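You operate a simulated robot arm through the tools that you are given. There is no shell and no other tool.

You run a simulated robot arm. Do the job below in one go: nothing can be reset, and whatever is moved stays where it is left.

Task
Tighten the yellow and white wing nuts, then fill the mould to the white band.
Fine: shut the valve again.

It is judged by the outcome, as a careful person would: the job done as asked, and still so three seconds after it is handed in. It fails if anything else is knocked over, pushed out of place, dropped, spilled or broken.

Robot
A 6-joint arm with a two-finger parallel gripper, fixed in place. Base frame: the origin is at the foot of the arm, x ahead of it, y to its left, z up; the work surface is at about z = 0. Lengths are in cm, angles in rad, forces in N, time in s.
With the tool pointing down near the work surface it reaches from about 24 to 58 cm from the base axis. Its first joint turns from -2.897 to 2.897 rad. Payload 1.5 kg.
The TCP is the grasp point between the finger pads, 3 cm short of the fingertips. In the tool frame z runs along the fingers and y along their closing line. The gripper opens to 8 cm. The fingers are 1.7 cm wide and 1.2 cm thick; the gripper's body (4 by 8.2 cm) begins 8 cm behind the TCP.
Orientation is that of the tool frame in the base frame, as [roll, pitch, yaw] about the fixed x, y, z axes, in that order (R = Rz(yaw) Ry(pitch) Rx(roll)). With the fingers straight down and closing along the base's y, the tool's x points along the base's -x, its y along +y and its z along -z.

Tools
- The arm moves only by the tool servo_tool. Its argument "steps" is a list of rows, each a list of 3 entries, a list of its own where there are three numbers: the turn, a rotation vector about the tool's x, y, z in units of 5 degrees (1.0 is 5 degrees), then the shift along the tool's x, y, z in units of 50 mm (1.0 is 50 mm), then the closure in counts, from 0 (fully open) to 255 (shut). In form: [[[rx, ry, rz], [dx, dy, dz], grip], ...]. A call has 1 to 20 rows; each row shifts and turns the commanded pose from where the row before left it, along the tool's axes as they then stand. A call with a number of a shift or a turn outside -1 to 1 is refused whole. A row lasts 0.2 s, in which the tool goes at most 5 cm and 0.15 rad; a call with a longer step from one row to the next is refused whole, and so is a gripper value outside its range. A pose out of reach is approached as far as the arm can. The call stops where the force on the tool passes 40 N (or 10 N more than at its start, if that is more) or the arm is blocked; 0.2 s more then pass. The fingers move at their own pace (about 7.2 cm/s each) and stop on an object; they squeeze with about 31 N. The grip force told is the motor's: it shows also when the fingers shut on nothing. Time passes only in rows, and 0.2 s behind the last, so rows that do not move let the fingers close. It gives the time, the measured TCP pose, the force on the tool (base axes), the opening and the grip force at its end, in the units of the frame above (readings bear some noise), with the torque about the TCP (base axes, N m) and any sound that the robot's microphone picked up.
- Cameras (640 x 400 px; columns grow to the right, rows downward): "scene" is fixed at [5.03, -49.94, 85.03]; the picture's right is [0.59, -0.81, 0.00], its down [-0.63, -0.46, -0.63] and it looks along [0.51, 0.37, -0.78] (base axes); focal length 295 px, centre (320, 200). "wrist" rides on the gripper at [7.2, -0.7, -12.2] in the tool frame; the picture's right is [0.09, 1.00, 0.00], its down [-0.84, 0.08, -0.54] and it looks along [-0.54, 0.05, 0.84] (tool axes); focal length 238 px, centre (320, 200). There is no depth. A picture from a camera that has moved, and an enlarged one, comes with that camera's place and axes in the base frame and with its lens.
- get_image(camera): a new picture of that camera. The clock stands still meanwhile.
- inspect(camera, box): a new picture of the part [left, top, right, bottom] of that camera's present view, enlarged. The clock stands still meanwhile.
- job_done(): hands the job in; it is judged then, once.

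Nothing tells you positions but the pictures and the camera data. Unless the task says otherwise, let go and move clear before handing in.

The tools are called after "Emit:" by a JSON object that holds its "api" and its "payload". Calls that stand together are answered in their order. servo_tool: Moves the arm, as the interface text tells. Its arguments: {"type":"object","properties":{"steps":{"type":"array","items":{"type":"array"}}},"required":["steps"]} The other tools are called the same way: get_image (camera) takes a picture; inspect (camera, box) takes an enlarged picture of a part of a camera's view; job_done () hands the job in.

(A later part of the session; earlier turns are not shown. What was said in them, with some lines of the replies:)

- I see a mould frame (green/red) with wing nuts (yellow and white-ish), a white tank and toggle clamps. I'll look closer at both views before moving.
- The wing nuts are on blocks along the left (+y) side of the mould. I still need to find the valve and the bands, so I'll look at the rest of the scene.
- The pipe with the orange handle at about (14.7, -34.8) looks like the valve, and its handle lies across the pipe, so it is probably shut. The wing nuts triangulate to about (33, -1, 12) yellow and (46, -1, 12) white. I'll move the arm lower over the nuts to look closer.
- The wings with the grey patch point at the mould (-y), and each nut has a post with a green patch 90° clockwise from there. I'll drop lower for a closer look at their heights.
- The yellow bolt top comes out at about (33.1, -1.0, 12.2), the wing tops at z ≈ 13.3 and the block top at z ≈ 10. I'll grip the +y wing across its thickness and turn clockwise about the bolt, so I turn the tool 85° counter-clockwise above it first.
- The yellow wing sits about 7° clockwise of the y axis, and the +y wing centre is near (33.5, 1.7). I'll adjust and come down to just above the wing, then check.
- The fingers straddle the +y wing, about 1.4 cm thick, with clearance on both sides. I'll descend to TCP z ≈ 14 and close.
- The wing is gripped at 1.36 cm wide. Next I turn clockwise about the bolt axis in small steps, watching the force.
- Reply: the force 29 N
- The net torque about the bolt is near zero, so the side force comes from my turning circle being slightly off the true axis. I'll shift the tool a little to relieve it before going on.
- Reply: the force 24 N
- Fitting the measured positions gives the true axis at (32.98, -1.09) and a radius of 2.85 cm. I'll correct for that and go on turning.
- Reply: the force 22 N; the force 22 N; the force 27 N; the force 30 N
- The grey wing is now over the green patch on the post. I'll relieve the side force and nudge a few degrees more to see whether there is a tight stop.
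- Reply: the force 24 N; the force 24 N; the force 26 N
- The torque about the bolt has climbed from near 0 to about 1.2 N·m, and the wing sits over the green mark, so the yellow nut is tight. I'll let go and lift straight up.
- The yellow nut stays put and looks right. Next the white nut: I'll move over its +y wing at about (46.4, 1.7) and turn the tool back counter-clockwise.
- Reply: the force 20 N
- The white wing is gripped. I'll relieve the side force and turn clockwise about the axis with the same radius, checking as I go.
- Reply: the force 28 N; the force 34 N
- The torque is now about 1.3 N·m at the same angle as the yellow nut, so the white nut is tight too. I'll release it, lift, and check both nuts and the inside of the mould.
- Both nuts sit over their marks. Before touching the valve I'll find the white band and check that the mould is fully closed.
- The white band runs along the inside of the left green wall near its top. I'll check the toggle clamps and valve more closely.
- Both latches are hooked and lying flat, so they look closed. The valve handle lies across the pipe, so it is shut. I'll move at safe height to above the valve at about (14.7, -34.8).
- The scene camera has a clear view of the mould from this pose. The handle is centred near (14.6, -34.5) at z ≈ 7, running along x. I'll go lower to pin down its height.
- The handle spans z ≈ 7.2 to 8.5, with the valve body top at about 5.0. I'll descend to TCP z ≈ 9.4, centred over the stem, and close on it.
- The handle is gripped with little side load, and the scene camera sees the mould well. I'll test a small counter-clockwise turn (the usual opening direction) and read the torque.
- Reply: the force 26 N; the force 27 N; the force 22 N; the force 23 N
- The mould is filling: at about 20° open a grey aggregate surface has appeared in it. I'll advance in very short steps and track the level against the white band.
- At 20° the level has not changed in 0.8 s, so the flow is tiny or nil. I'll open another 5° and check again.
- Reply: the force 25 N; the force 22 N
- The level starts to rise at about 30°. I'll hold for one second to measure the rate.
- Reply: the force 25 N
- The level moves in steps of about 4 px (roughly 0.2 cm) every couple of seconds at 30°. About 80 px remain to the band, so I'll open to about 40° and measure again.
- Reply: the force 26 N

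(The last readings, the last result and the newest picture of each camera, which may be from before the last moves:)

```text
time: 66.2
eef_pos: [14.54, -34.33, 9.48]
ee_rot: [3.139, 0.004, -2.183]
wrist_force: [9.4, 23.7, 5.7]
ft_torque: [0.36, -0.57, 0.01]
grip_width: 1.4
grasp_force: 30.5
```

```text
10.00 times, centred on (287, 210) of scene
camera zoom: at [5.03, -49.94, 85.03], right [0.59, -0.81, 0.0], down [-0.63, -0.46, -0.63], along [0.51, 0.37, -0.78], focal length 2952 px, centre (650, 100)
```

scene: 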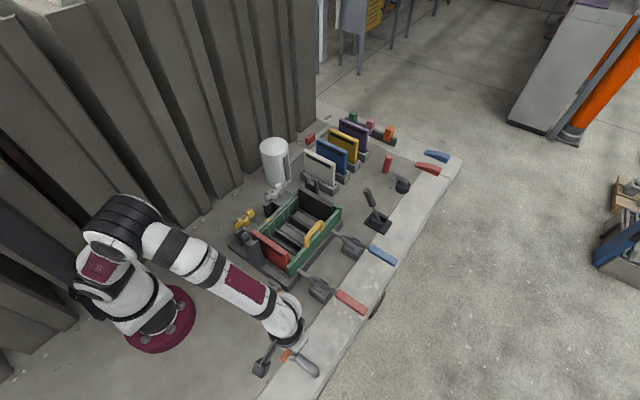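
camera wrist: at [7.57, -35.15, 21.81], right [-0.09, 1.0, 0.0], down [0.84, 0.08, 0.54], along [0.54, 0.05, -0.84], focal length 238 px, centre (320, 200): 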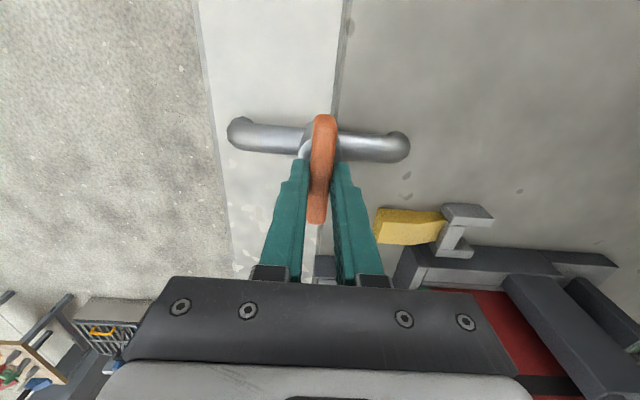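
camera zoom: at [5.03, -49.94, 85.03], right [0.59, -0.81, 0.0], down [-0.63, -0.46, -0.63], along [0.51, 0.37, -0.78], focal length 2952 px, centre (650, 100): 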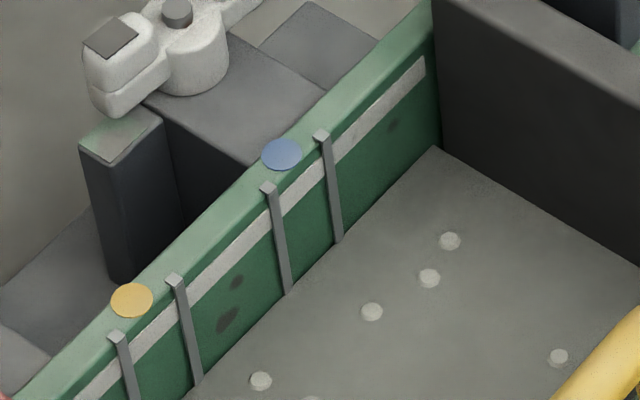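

Emit:
{"api": "servo_tool", "payload": {"steps": [[[0, 0, 0], [-0.0165, 0.004, 0], 255], [[0, 0, 0], [0, 0, 0], 255], [[0, 0, 0], [0, 0, 0], 255], [[0, 0, 0], [0, 0, 0], 255]]}}

Emit:
{"api": "inspect", "payload": {"camera": "scene", "box": [255, 190, 319, 230]}}

```text
time: 67.2
eef_pos: [14.55, -34.3, 9.3]
ee_rot: [3.141, 0.001, -2.181]
wrist_force: [-20.9, 2.0, 1.2]
ft_torque: [0.23, 0.3, -0.03]
grip_width: 1.38
grasp_force: 30.7
```

```text
10.00 times, centred on (287, 210) of scene
camera zoom: at [5.03, -49.94, 85.03], right [0.59, -0.81, 0.0], down [-0.63, -0.46, -0.63], along [0.51, 0.37, -0.78], focal length 2952 px, centre (650, 100)
```

zoom: 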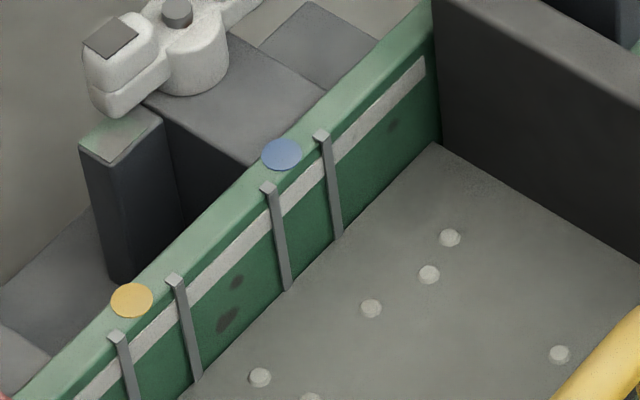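

At about 55° the rate is some 4 px/s with about 73 px to go. I'll hold this opening and check at intervals.

Emit:
{"api": "servo_tool", "payload": {"steps": [[[0, 0, 0], [0.006, 0.006, 0], 255], [[0, 0, 0], [0, 0, 0], 255], [[0, 0, 0], [0, 0, 0], 255], [[0, 0, 0], [0, 0, 0], 255], [[0, 0, 0], [0, 0, 0], 255], [[0, 0, 0], [0, 0, 0], 255], [[0, 0, 0], [0, 0, 0], 255], [[0, 0, 0], [0, 0, 0], 255], [[0, 0, 0], [0, 0, 0], 255], [[0, 0, 0], [0, 0, 0], 255], [[0, 0, 0], [0, 0, 0], 255], [[0, 0, 0], [0, 0, 0], 255], [[0, 0, 0], [0, 0, 0], 255], [[0, 0, 0], [0, 0, 0], 255], [[0, 0, 0], [0, 0, 0], 255]]}}

Emit:
{"api": "inspect", "payload": {"camera": "scene", "box": [255, 190, 319, 230]}}

Emit:
{"api": "get_image", "payload": {"camera": "scene"}}

```text
time: 67.9
eef_pos: [14.52, -34.34, 9.36]
ee_rot: [3.142, 0.0, -2.183]
wrist_force: [-0.3, 3.5, 7.2]
ft_torque: [-0.31, 0.44, -0.03]
grip_width: 1.37
grasp_force: 30.6
stopped in row 3: the force on the tool passed its limit at 41 N (the readings are from after the stop); the commanded pose is now the measured one
```

```text
10.00 times, centred on (287, 210) of scene
camera zoom: at [5.03, -49.94, 85.03], right [0.59, -0.81, 0.0], down [-0.63, -0.46, -0.63], along [0.51, 0.37, -0.78], focal length 2952 px, centre (650, 100)
```

zoom: 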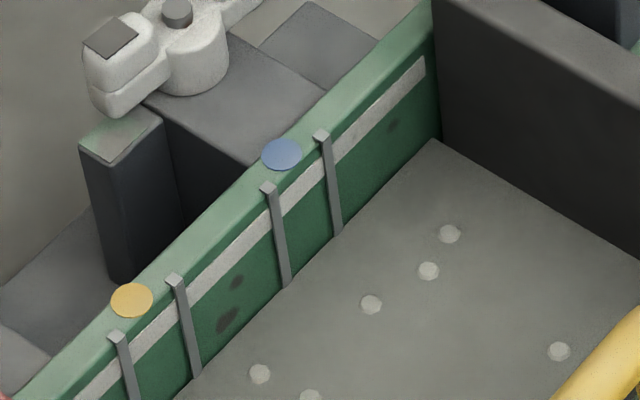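

```text
taken
```

scene: 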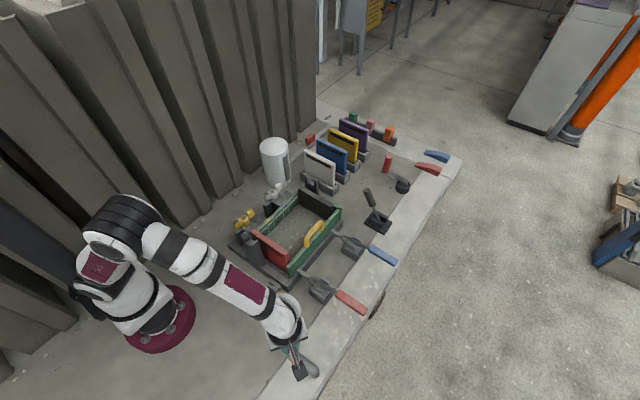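

Emit:
{"api": "servo_tool", "payload": {"steps": [[[0, 0, 0], [0, 0, 0], 255], [[0, 0, 0], [0, 0, 0], 255], [[0, 0, 0], [0, 0, 0], 255], [[0, 0, 0], [0, 0, 0], 255], [[0, 0, 0], [0, 0, 0], 255], [[0, 0, 0], [0, 0, 0], 255], [[0, 0, 0], [0, 0, 0], 255], [[0, 0, 0], [0, 0, 0], 255], [[0, 0, 0], [0, 0, 0], 255], [[0, 0, 0], [0, 0, 0], 255]]}}

Emit:
{"api": "inspect", "payload": {"camera": "scene", "box": [255, 190, 319, 230]}}

```text
time: 70.1
eef_pos: [14.53, -34.32, 9.33]
ee_rot: [3.141, -0.001, -2.183]
wrist_force: [-5.2, 6.9, 18.9]
ft_torque: [0.42, 0.11, 0.02]
grip_width: 1.38
grasp_force: 30.0
```

```text
10.00 times, centred on (287, 210) of scene
camera zoom: at [5.03, -49.94, 85.03], right [0.59, -0.81, 0.0], down [-0.63, -0.46, -0.63], along [0.51, 0.37, -0.78], focal length 2952 px, centre (650, 100)
```

zoom: 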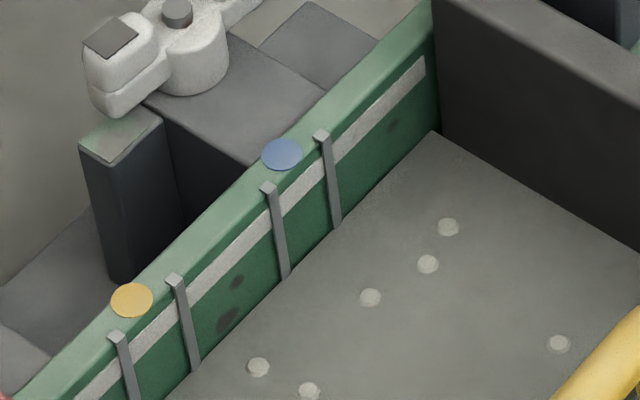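

Emit:
{"api": "servo_tool", "payload": {"steps": [[[0, 0, 0], [0, 0, 0], 255], [[0, 0, 0], [0, 0, 0], 255], [[0, 0, 0], [0, 0, 0], 255], [[0, 0, 0], [0, 0, 0], 255], [[0, 0, 0], [0, 0, 0], 255], [[0, 0, 0], [0, 0, 0], 255], [[0, 0, 0], [0, 0, 0], 255], [[0, 0, 0], [0, 0, 0], 255], [[0, 0, 0], [0, 0, 0], 255], [[0, 0, 0], [0, 0, 0], 255], [[0, 0, 0], [0, 0, 0], 255], [[0, 0, 0], [0, 0, 0], 255], [[0, 0, 0], [0, 0, 0], 255], [[0, 0, 0], [0, 0, 0], 255], [[0, 0, 0], [0, 0, 0], 255], [[0, 0, 0], [0, 0, 0], 255], [[0, 0, 0], [0, 0, 0], 255], [[0, 0, 0], [0, 0, 0], 255], [[0, 0, 0], [0, 0, 0], 255], [[0, 0, 0], [0, 0, 0], 255]]}}

Emit:
{"api": "inspect", "payload": {"camera": "scene", "box": [255, 190, 319, 230]}}

Emit:
{"api": "inspect", "payload": {"camera": "scene", "box": [220, 180, 364, 270]}}

```text
time: 74.3
eef_pos: [14.66, -34.34, 9.35]
ee_rot: [3.141, -0.001, -2.184]
wrist_force: [-7.7, 7.6, 21.2]
ft_torque: [0.22, 0.28, -0.01]
grip_width: 1.39
grasp_force: 30.2
```

```text
10.00 times, centred on (287, 210) of scene
camera zoom: at [5.03, -49.94, 85.03], right [0.59, -0.81, 0.0], down [-0.63, -0.46, -0.63], along [0.51, 0.37, -0.78], focal length 2952 px, centre (650, 100)
```

zoom: 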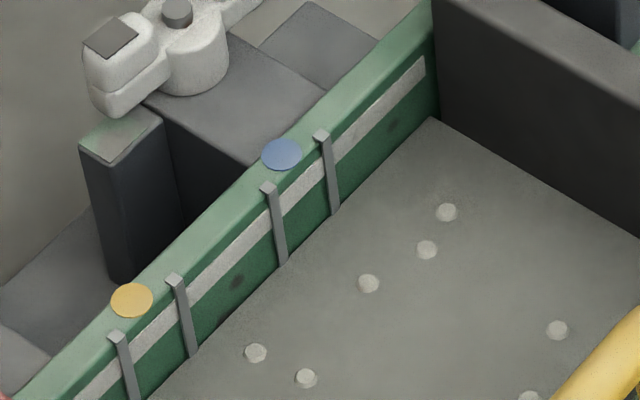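

```text
4.44 times, centred on (292, 225) of scene
camera zoom: at [5.03, -49.94, 85.03], right [0.59, -0.81, 0.0], down [-0.63, -0.46, -0.63], along [0.51, 0.37, -0.78], focal length 1312 px, centre (444, 89)
```

zoom: 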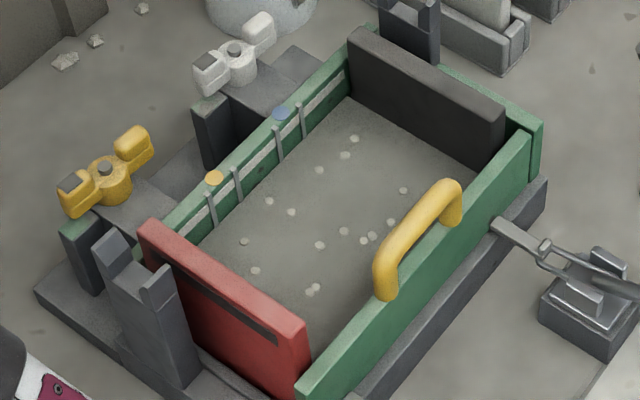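

The level is rising steadily at about 3.6 px/s with no leak visible. About 47 px remain to the band's lower edge, so I'll hold about 8 s more and re-check.

Emit:
{"api": "servo_tool", "payload": {"steps": [[[0, 0, 0], [0, 0, 0], 255], [[0, 0, 0], [0, 0, 0], 255], [[0, 0, 0], [0, 0, 0], 255], [[0, 0, 0], [0, 0, 0], 255], [[0, 0, 0], [0, 0, 0], 255], [[0, 0, 0], [0, 0, 0], 255], [[0, 0, 0], [0, 0, 0], 255], [[0, 0, 0], [0, 0, 0], 255], [[0, 0, 0], [0, 0, 0], 255], [[0, 0, 0], [0, 0, 0], 255], [[0, 0, 0], [0, 0, 0], 255], [[0, 0, 0], [0, 0, 0], 255], [[0, 0, 0], [0, 0, 0], 255], [[0, 0, 0], [0, 0, 0], 255], [[0, 0, 0], [0, 0, 0], 255], [[0, 0, 0], [0, 0, 0], 255], [[0, 0, 0], [0, 0, 0], 255], [[0, 0, 0], [0, 0, 0], 255], [[0, 0, 0], [0, 0, 0], 255], [[0, 0, 0], [0, 0, 0], 255]]}}

Emit:
{"api": "inspect", "payload": {"camera": "scene", "box": [255, 190, 319, 230]}}

```text
time: 78.5
eef_pos: [14.5, -34.5, 9.41]
ee_rot: [-3.141, 0.0, -2.183]
wrist_force: [-8.5, 7.9, 21.0]
ft_torque: [0.22, 0.27, -0.01]
grip_width: 1.37
grasp_force: 30.1
```

```text
10.00 times, centred on (287, 210) of scene
camera zoom: at [5.03, -49.94, 85.03], right [0.59, -0.81, 0.0], down [-0.63, -0.46, -0.63], along [0.51, 0.37, -0.78], focal length 2952 px, centre (650, 100)
```

zoom: 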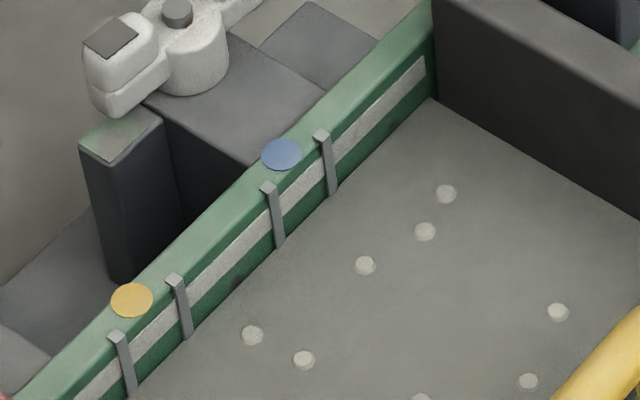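

Emit:
{"api": "inspect", "payload": {"camera": "scene", "box": [272, 192, 304, 212]}}

```text
16.00 times, centred on (288, 202) of scene
camera zoom: at [5.03, -49.94, 85.03], right [0.59, -0.81, 0.0], down [-0.63, -0.46, -0.63], along [0.51, 0.37, -0.78], focal length 4724 px, centre (832, 168)
```

zoom: 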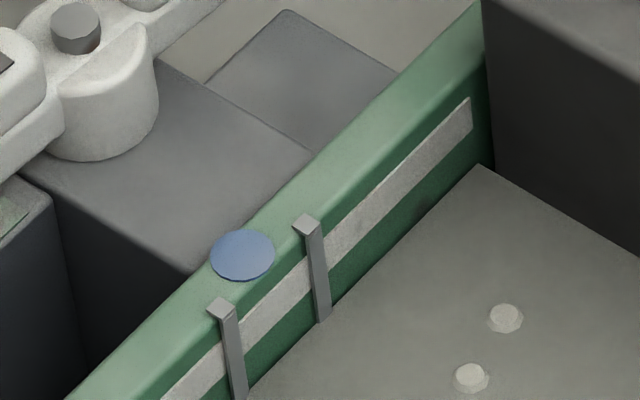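

The gap to the band's lower edge is now about 25 px at 10x, and the band is about 19 px tall. I'll hold 3.6 s more, then finish in small steps.

Emit:
{"api": "servo_tool", "payload": {"steps": [[[0, 0, 0], [0, 0, 0], 255], [[0, 0, 0], [0, 0, 0], 255], [[0, 0, 0], [0, 0, 0], 255], [[0, 0, 0], [0, 0, 0], 255], [[0, 0, 0], [0, 0, 0], 255], [[0, 0, 0], [0, 0, 0], 255], [[0, 0, 0], [0, 0, 0], 255], [[0, 0, 0], [0, 0, 0], 255], [[0, 0, 0], [0, 0, 0], 255], [[0, 0, 0], [0, 0, 0], 255], [[0, 0, 0], [0, 0, 0], 255], [[0, 0, 0], [0, 0, 0], 255], [[0, 0, 0], [0, 0, 0], 255], [[0, 0, 0], [0, 0, 0], 255], [[0, 0, 0], [0, 0, 0], 255], [[0, 0, 0], [0, 0, 0], 255], [[0, 0, 0], [0, 0, 0], 255]]}}

Emit:
{"api": "inspect", "payload": {"camera": "scene", "box": [272, 192, 304, 212]}}

Emit:
{"api": "inspect", "payload": {"camera": "scene", "box": [220, 180, 364, 270]}}

```text
time: 82.1
eef_pos: [14.46, -34.4, 9.29]
ee_rot: [-3.139, -0.001, -2.185]
wrist_force: [-8.6, 8.2, 21.3]
ft_torque: [0.2, 0.32, -0.05]
grip_width: 1.4
grasp_force: 30.0
```

```text
16.00 times, centred on (288, 202) of scene
camera zoom: at [5.03, -49.94, 85.03], right [0.59, -0.81, 0.0], down [-0.63, -0.46, -0.63], along [0.51, 0.37, -0.78], focal length 4724 px, centre (832, 168)
```

zoom: 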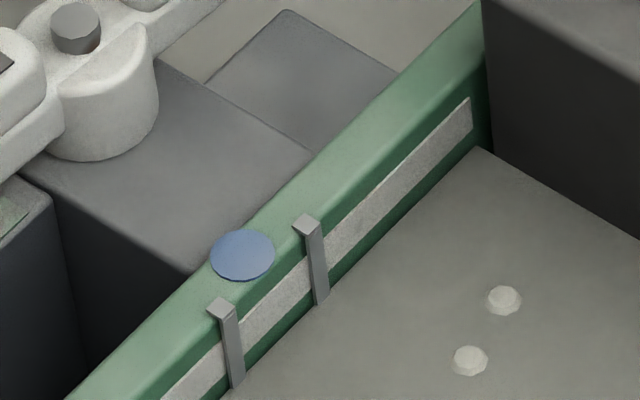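

```text
4.44 times, centred on (292, 225) of scene
camera zoom: at [5.03, -49.94, 85.03], right [0.59, -0.81, 0.0], down [-0.63, -0.46, -0.63], along [0.51, 0.37, -0.78], focal length 1312 px, centre (444, 89)
```

zoom: 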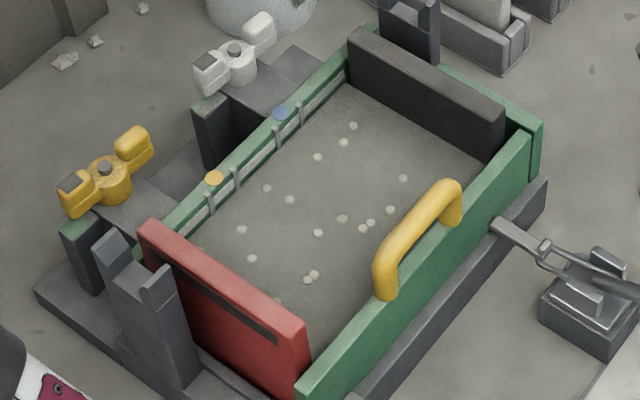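

Emit:
{"api": "servo_tool", "payload": {"steps": [[[0, 0, 0], [0, 0, 0], 255], [[0, 0, 0], [0, 0, 0], 255], [[0, 0, 0], [0, 0, 0], 255], [[0, 0, 0], [0, 0, 0], 255], [[0, 0, 0], [0, 0, 0], 255], [[0, 0, 0], [0, 0, 0], 255], [[0, 0, 0], [0, 0, 0], 255], [[0, 0, 0], [0, 0, 0], 255], [[0, 0, 0], [0, 0, 0], 255], [[0, 0, 0], [0, 0, 0], 255], [[0, 0, 0], [0, 0, 0], 255], [[0, 0, 0], [0, 0, 0], 255], [[0, 0, 0], [0, 0, 0], 255], [[0, 0, 0], [0, 0, 0], 255], [[0, 0, 0], [0, 0, 0], 255], [[0, 0, 0], [0, 0, 0], 255], [[0, 0, 0], [0, 0, 0], 255]]}}

Emit:
{"api": "inspect", "payload": {"camera": "scene", "box": [272, 192, 304, 212]}}

```text
time: 85.7
eef_pos: [14.59, -34.43, 9.51]
ee_rot: [3.141, 0.001, -2.183]
wrist_force: [-7.5, 7.7, 20.7]
ft_torque: [0.24, 0.27, 0.01]
grip_width: 1.4
grasp_force: 30.4
```

```text
16.00 times, centred on (288, 202) of scene
camera zoom: at [5.03, -49.94, 85.03], right [0.59, -0.81, 0.0], down [-0.63, -0.46, -0.63], along [0.51, 0.37, -0.78], focal length 4724 px, centre (832, 168)
```

zoom: 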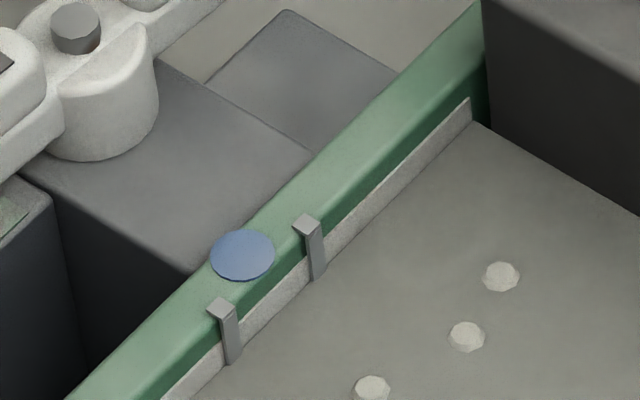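

The surface has just entered the lower edge of the white band, so I'm closing the valve now.

Emit:
{"api": "servo_tool", "payload": {"steps": [[[0, 0, 1], [0, 0, 0], 255], [[0, 0, 1], [0, 0, 0], 255], [[0, 0, 1], [0, 0, 0], 255], [[0, 0, 1], [0, 0, 0], 255], [[0, 0, 1], [0, 0, 0], 255], [[0, 0, 1], [0, 0, 0], 255], [[0, 0, 1], [0, 0, 0], 255], [[0, 0, 1], [0, 0, 0], 255], [[0, 0, 1], [0, 0, 0], 255], [[0, 0, 1], [0, 0, 0], 255]]}}

Emit:
{"api": "inspect", "payload": {"camera": "scene", "box": [272, 192, 304, 212]}}

Emit:
{"api": "inspect", "payload": {"camera": "wrist", "box": [220, 80, 420, 205]}}

```text
time: 87.9
eef_pos: [14.48, -34.49, 9.37]
ee_rot: [-3.141, 0.002, -3.056]
wrist_force: [11.5, -29.6, -16.0]
ft_torque: [-0.02, -0.43, 0.04]
grip_width: 1.34
grasp_force: 30.3
```

```text
16.00 times, centred on (288, 202) of scene
camera zoom: at [5.03, -49.94, 85.03], right [0.59, -0.81, 0.0], down [-0.63, -0.46, -0.63], along [0.51, 0.37, -0.78], focal length 4724 px, centre (832, 168)
```

zoom: 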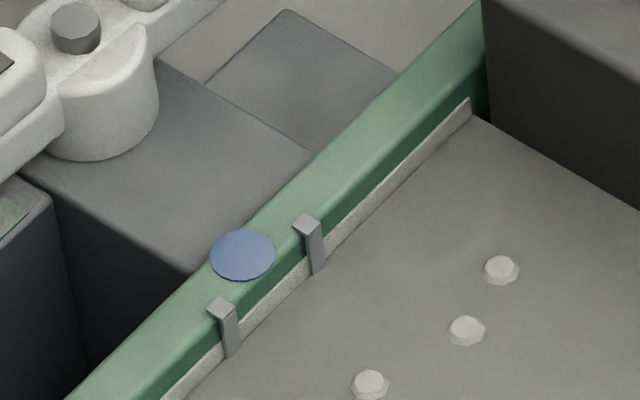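

```text
3.20 times, centred on (320, 142) of wrist
camera zoom: at [7.56, -35.69, 21.72], right [-0.18, 0.98, 0.0], down [0.83, 0.15, 0.54], along [0.53, 0.09, -0.84], focal length 763 px, centre (320, 384)
```

zoom: 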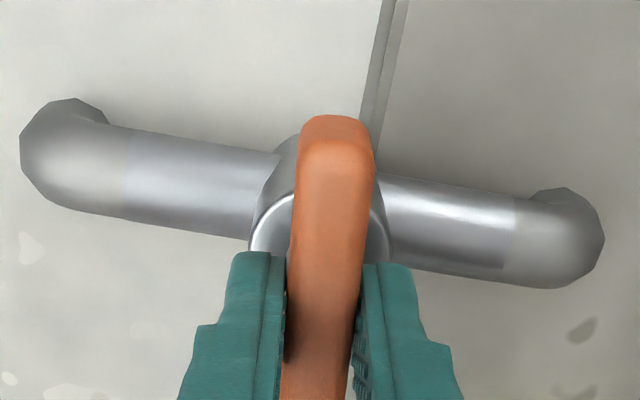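

The surface is now inside the white band, a little below its middle. The valve is 5° from shut, so I'll relieve the side force and turn the rest of the way to its stop.

Emit:
{"api": "servo_tool", "payload": {"steps": [[[0, 0, 0], [-0.004, -0.018, 0], 255], [[0, 0, 0.5], [0, 0, 0], 255], [[0, 0, 0.5], [0, 0, 0], 255], [[0, 0, 0], [0, 0, 0], 255]]}}

Emit:
{"api": "inspect", "payload": {"camera": "wrist", "box": [220, 80, 420, 205]}}

```text
time: 88.9
eef_pos: [14.62, -34.57, 9.36]
ee_rot: [-3.141, -0.001, 3.141]
wrist_force: [-19.1, -19.4, 12.9]
ft_torque: [-0.17, 0.78, 0.09]
grip_width: 1.37
grasp_force: 30.5
```

```text
3.20 times, centred on (320, 142) of wrist
camera zoom: at [7.5, -35.11, 21.71], right [-0.09, 1.0, 0.0], down [0.84, 0.08, 0.54], along [0.54, 0.05, -0.84], focal length 763 px, centre (320, 384)
```

zoom: 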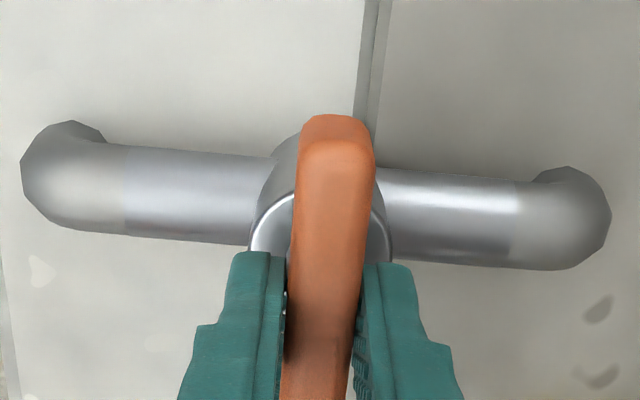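

Emit:
{"api": "servo_tool", "payload": {"steps": [[[0, 0, 0.3], [0.004, -0.006, 0], 255], [[0, 0, 0.2], [0, 0, 0], 255], [[0, 0, 0], [0, 0, 0], 255]]}}

Emit:
{"api": "inspect", "payload": {"camera": "scene", "box": [272, 192, 304, 212]}}

```text
time: 89.7
eef_pos: [14.62, -34.55, 9.32]
ee_rot: [-3.141, 0.001, 3.097]
wrist_force: [-1.9, -2.0, 38.0]
ft_torque: [0.05, 0.39, 0.9]
grip_width: 1.44
grasp_force: 30.7
```

```text
16.00 times, centred on (288, 202) of scene
camera zoom: at [5.03, -49.94, 85.03], right [0.59, -0.81, 0.0], down [-0.63, -0.46, -0.63], along [0.51, 0.37, -0.78], focal length 4724 px, centre (832, 168)
```

zoom: 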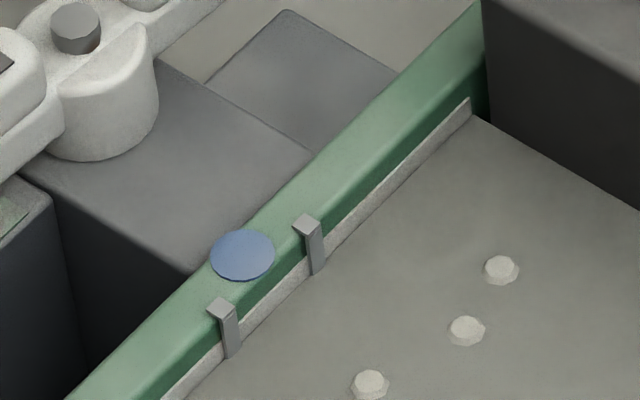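

The torque rose to 0.9 N·m, so the valve is hard against its shut stop, and the level is holding inside the band. I'll let go and lift clear.

Emit:
{"api": "servo_tool", "payload": {"steps": [[[0, 0, 0], [0, 0, 0], 180], [[0, 0, 0], [0, 0, 0], 110], [[0, 0, 0], [0, 0, 0], 110]]}}

Emit:
{"api": "servo_tool", "payload": {"steps": [[[0, 0, 0], [0, 0, -0.2], 110], [[0, 0, 0], [0, 0, -0.4], 110], [[0, 0, 0], [0, 0, -0.6], 110], [[0, 0, 0], [0, 0, -0.8], 110], [[0, 0, 0], [0, 0, -0.6], 110], [[0, 0, 0], [0, 0, 0], 110]]}}

Emit:
{"api": "inspect", "payload": {"camera": "wrist", "box": [240, 60, 400, 160]}}

Emit:
{"api": "inspect", "payload": {"camera": "scene", "box": [220, 180, 364, 270]}}

Emit:
{"api": "get_image", "payload": {"camera": "scene"}}

```text
time: 90.5
eef_pos: [14.62, -34.47, 9.3]
ee_rot: [3.139, 0.0, 3.098]
wrist_force: [0.5, -0.3, -0.1]
ft_torque: [0.0, 0.01, 0.03]
grip_width: 4.57
grasp_force: 0.0
```

```text
time: 91.9
eef_pos: [14.45, -34.66, 22.56]
ee_rot: [-3.141, 0.001, 3.098]
wrist_force: [0.7, -0.8, 0.2]
ft_torque: [0.0, 0.0, 0.03]
grip_width: 4.56
grasp_force: 0.0
```

```text
4.00 times, centred on (320, 110) of wrist
camera zoom: at [7.31, -34.95, 34.89], right [-0.05, 1.0, 0.0], down [0.84, 0.04, 0.54], along [0.54, 0.03, -0.84], focal length 953 px, centre (320, 560)
```

zoom: 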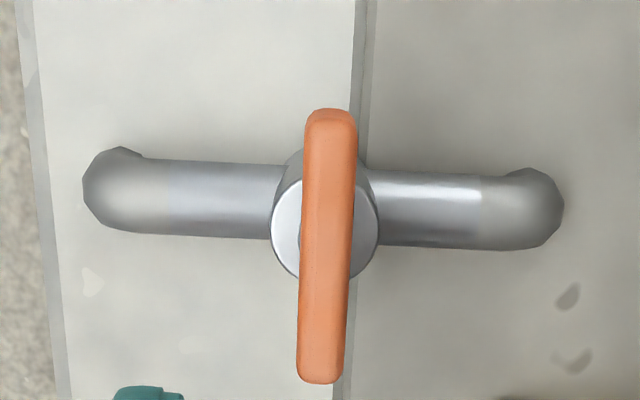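

```text
4.44 times, centred on (292, 225) of scene
camera zoom: at [5.03, -49.94, 85.03], right [0.59, -0.81, 0.0], down [-0.63, -0.46, -0.63], along [0.51, 0.37, -0.78], focal length 1312 px, centre (444, 89)
```

zoom: 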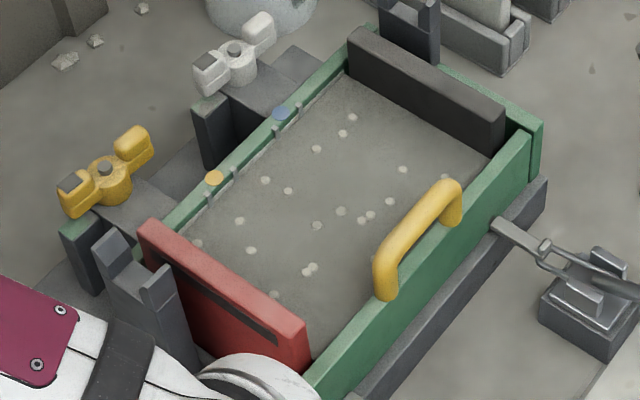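

```text
taken
```

scene: 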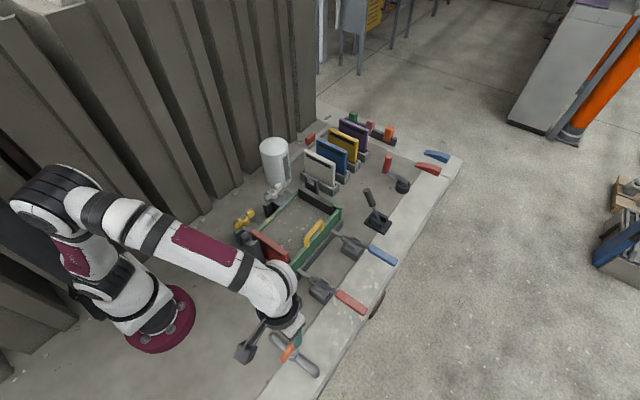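

The valve handle is back across the pipe and nothing was disturbed. I'll wait a few seconds and confirm that the level and both nuts hold.

Emit:
{"api": "servo_tool", "payload": {"steps": [[[0, 0, 0], [0, 0, -0.4], 110], [[0, 0, 0], [0, 0, -0.4], 110], [[0, 0, 0], [0, 0, 0], 110], [[0, 0, 0], [0, 0, 0], 110], [[0, 0, 0], [0, 0, 0], 110], [[0, 0, 0], [0, 0, 0], 110], [[0, 0, 0], [0, 0, 0], 110], [[0, 0, 0], [0, 0, 0], 110], [[0, 0, 0], [0, 0, 0], 110], [[0, 0, 0], [0, 0, 0], 110], [[0, 0, 0], [0, 0, 0], 110], [[0, 0, 0], [0, 0, 0], 110], [[0, 0, 0], [0, 0, 0], 110], [[0, 0, 0], [0, 0, 0], 110], [[0, 0, 0], [0, 0, 0], 110]]}}

Emit:
{"api": "inspect", "payload": {"camera": "scene", "box": [272, 192, 304, 212]}}

Emit:
{"api": "inspect", "payload": {"camera": "scene", "box": [225, 180, 305, 230]}}

```text
time: 95.1
eef_pos: [14.61, -34.41, 26.38]
ee_rot: [-3.141, 0.0, 3.098]
wrist_force: [0.5, -1.2, -0.2]
ft_torque: [-0.01, -0.02, 0.01]
grip_width: 4.53
grasp_force: 0.0
```

```text
16.00 times, centred on (288, 202) of scene
camera zoom: at [5.03, -49.94, 85.03], right [0.59, -0.81, 0.0], down [-0.63, -0.46, -0.63], along [0.51, 0.37, -0.78], focal length 4724 px, centre (832, 168)
```

zoom: 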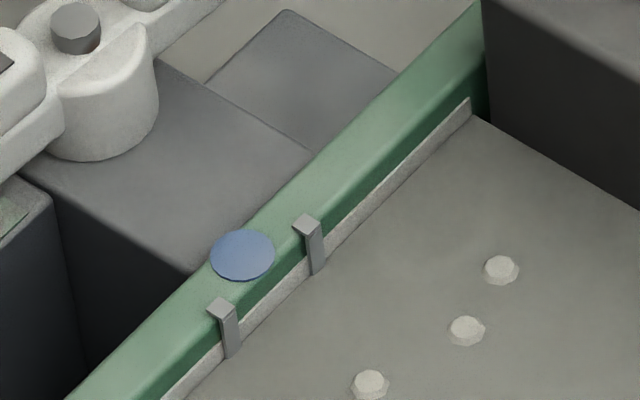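

```text
8.00 times, centred on (265, 205) of scene
camera zoom: at [5.03, -49.94, 85.03], right [0.59, -0.81, 0.0], down [-0.63, -0.46, -0.63], along [0.51, 0.37, -0.78], focal length 2362 px, centre (760, 160)
```

zoom: 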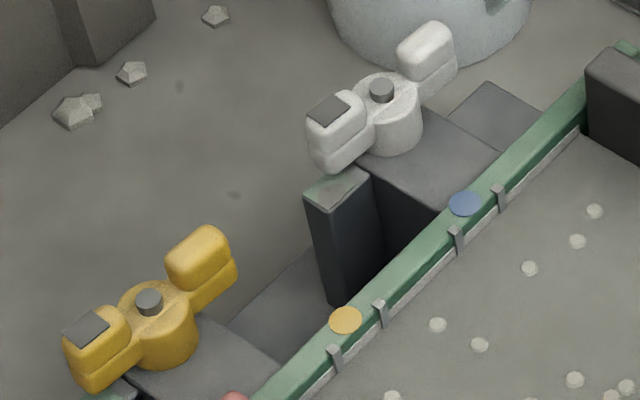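

Both wing nuts are tight and sitting over their marks. The surface is steady inside the white band, the valve is shut, and the arm is clear, so I'm handing in.

Emit:
{"api": "job_done", "payload": {}}

```text
The job is handed in.
```

The yellow and white wing nuts are tight, the mould is filled to the white band, and the valve is shut again. I've handed the job in; no verdict has come back yet.

- **Wing nuts:** I turned each one clockwise about 90° until it stopped at about 1.2–1.3 N·m. Both wings now sit over the green marks on their posts.
- **Fill level:** the surface is inside the white band, a little below its middle. It did not move in the roughly 7 seconds between shutting the valve and handing in.
- **Valve:** the orange handle is back across the pipe, turned until it met its stop at about 0.9 N·m.
- **Surroundings:** I saw nothing knocked over, spilled or leaking. The gripper had let go and was raised clear above the valve at hand-in.
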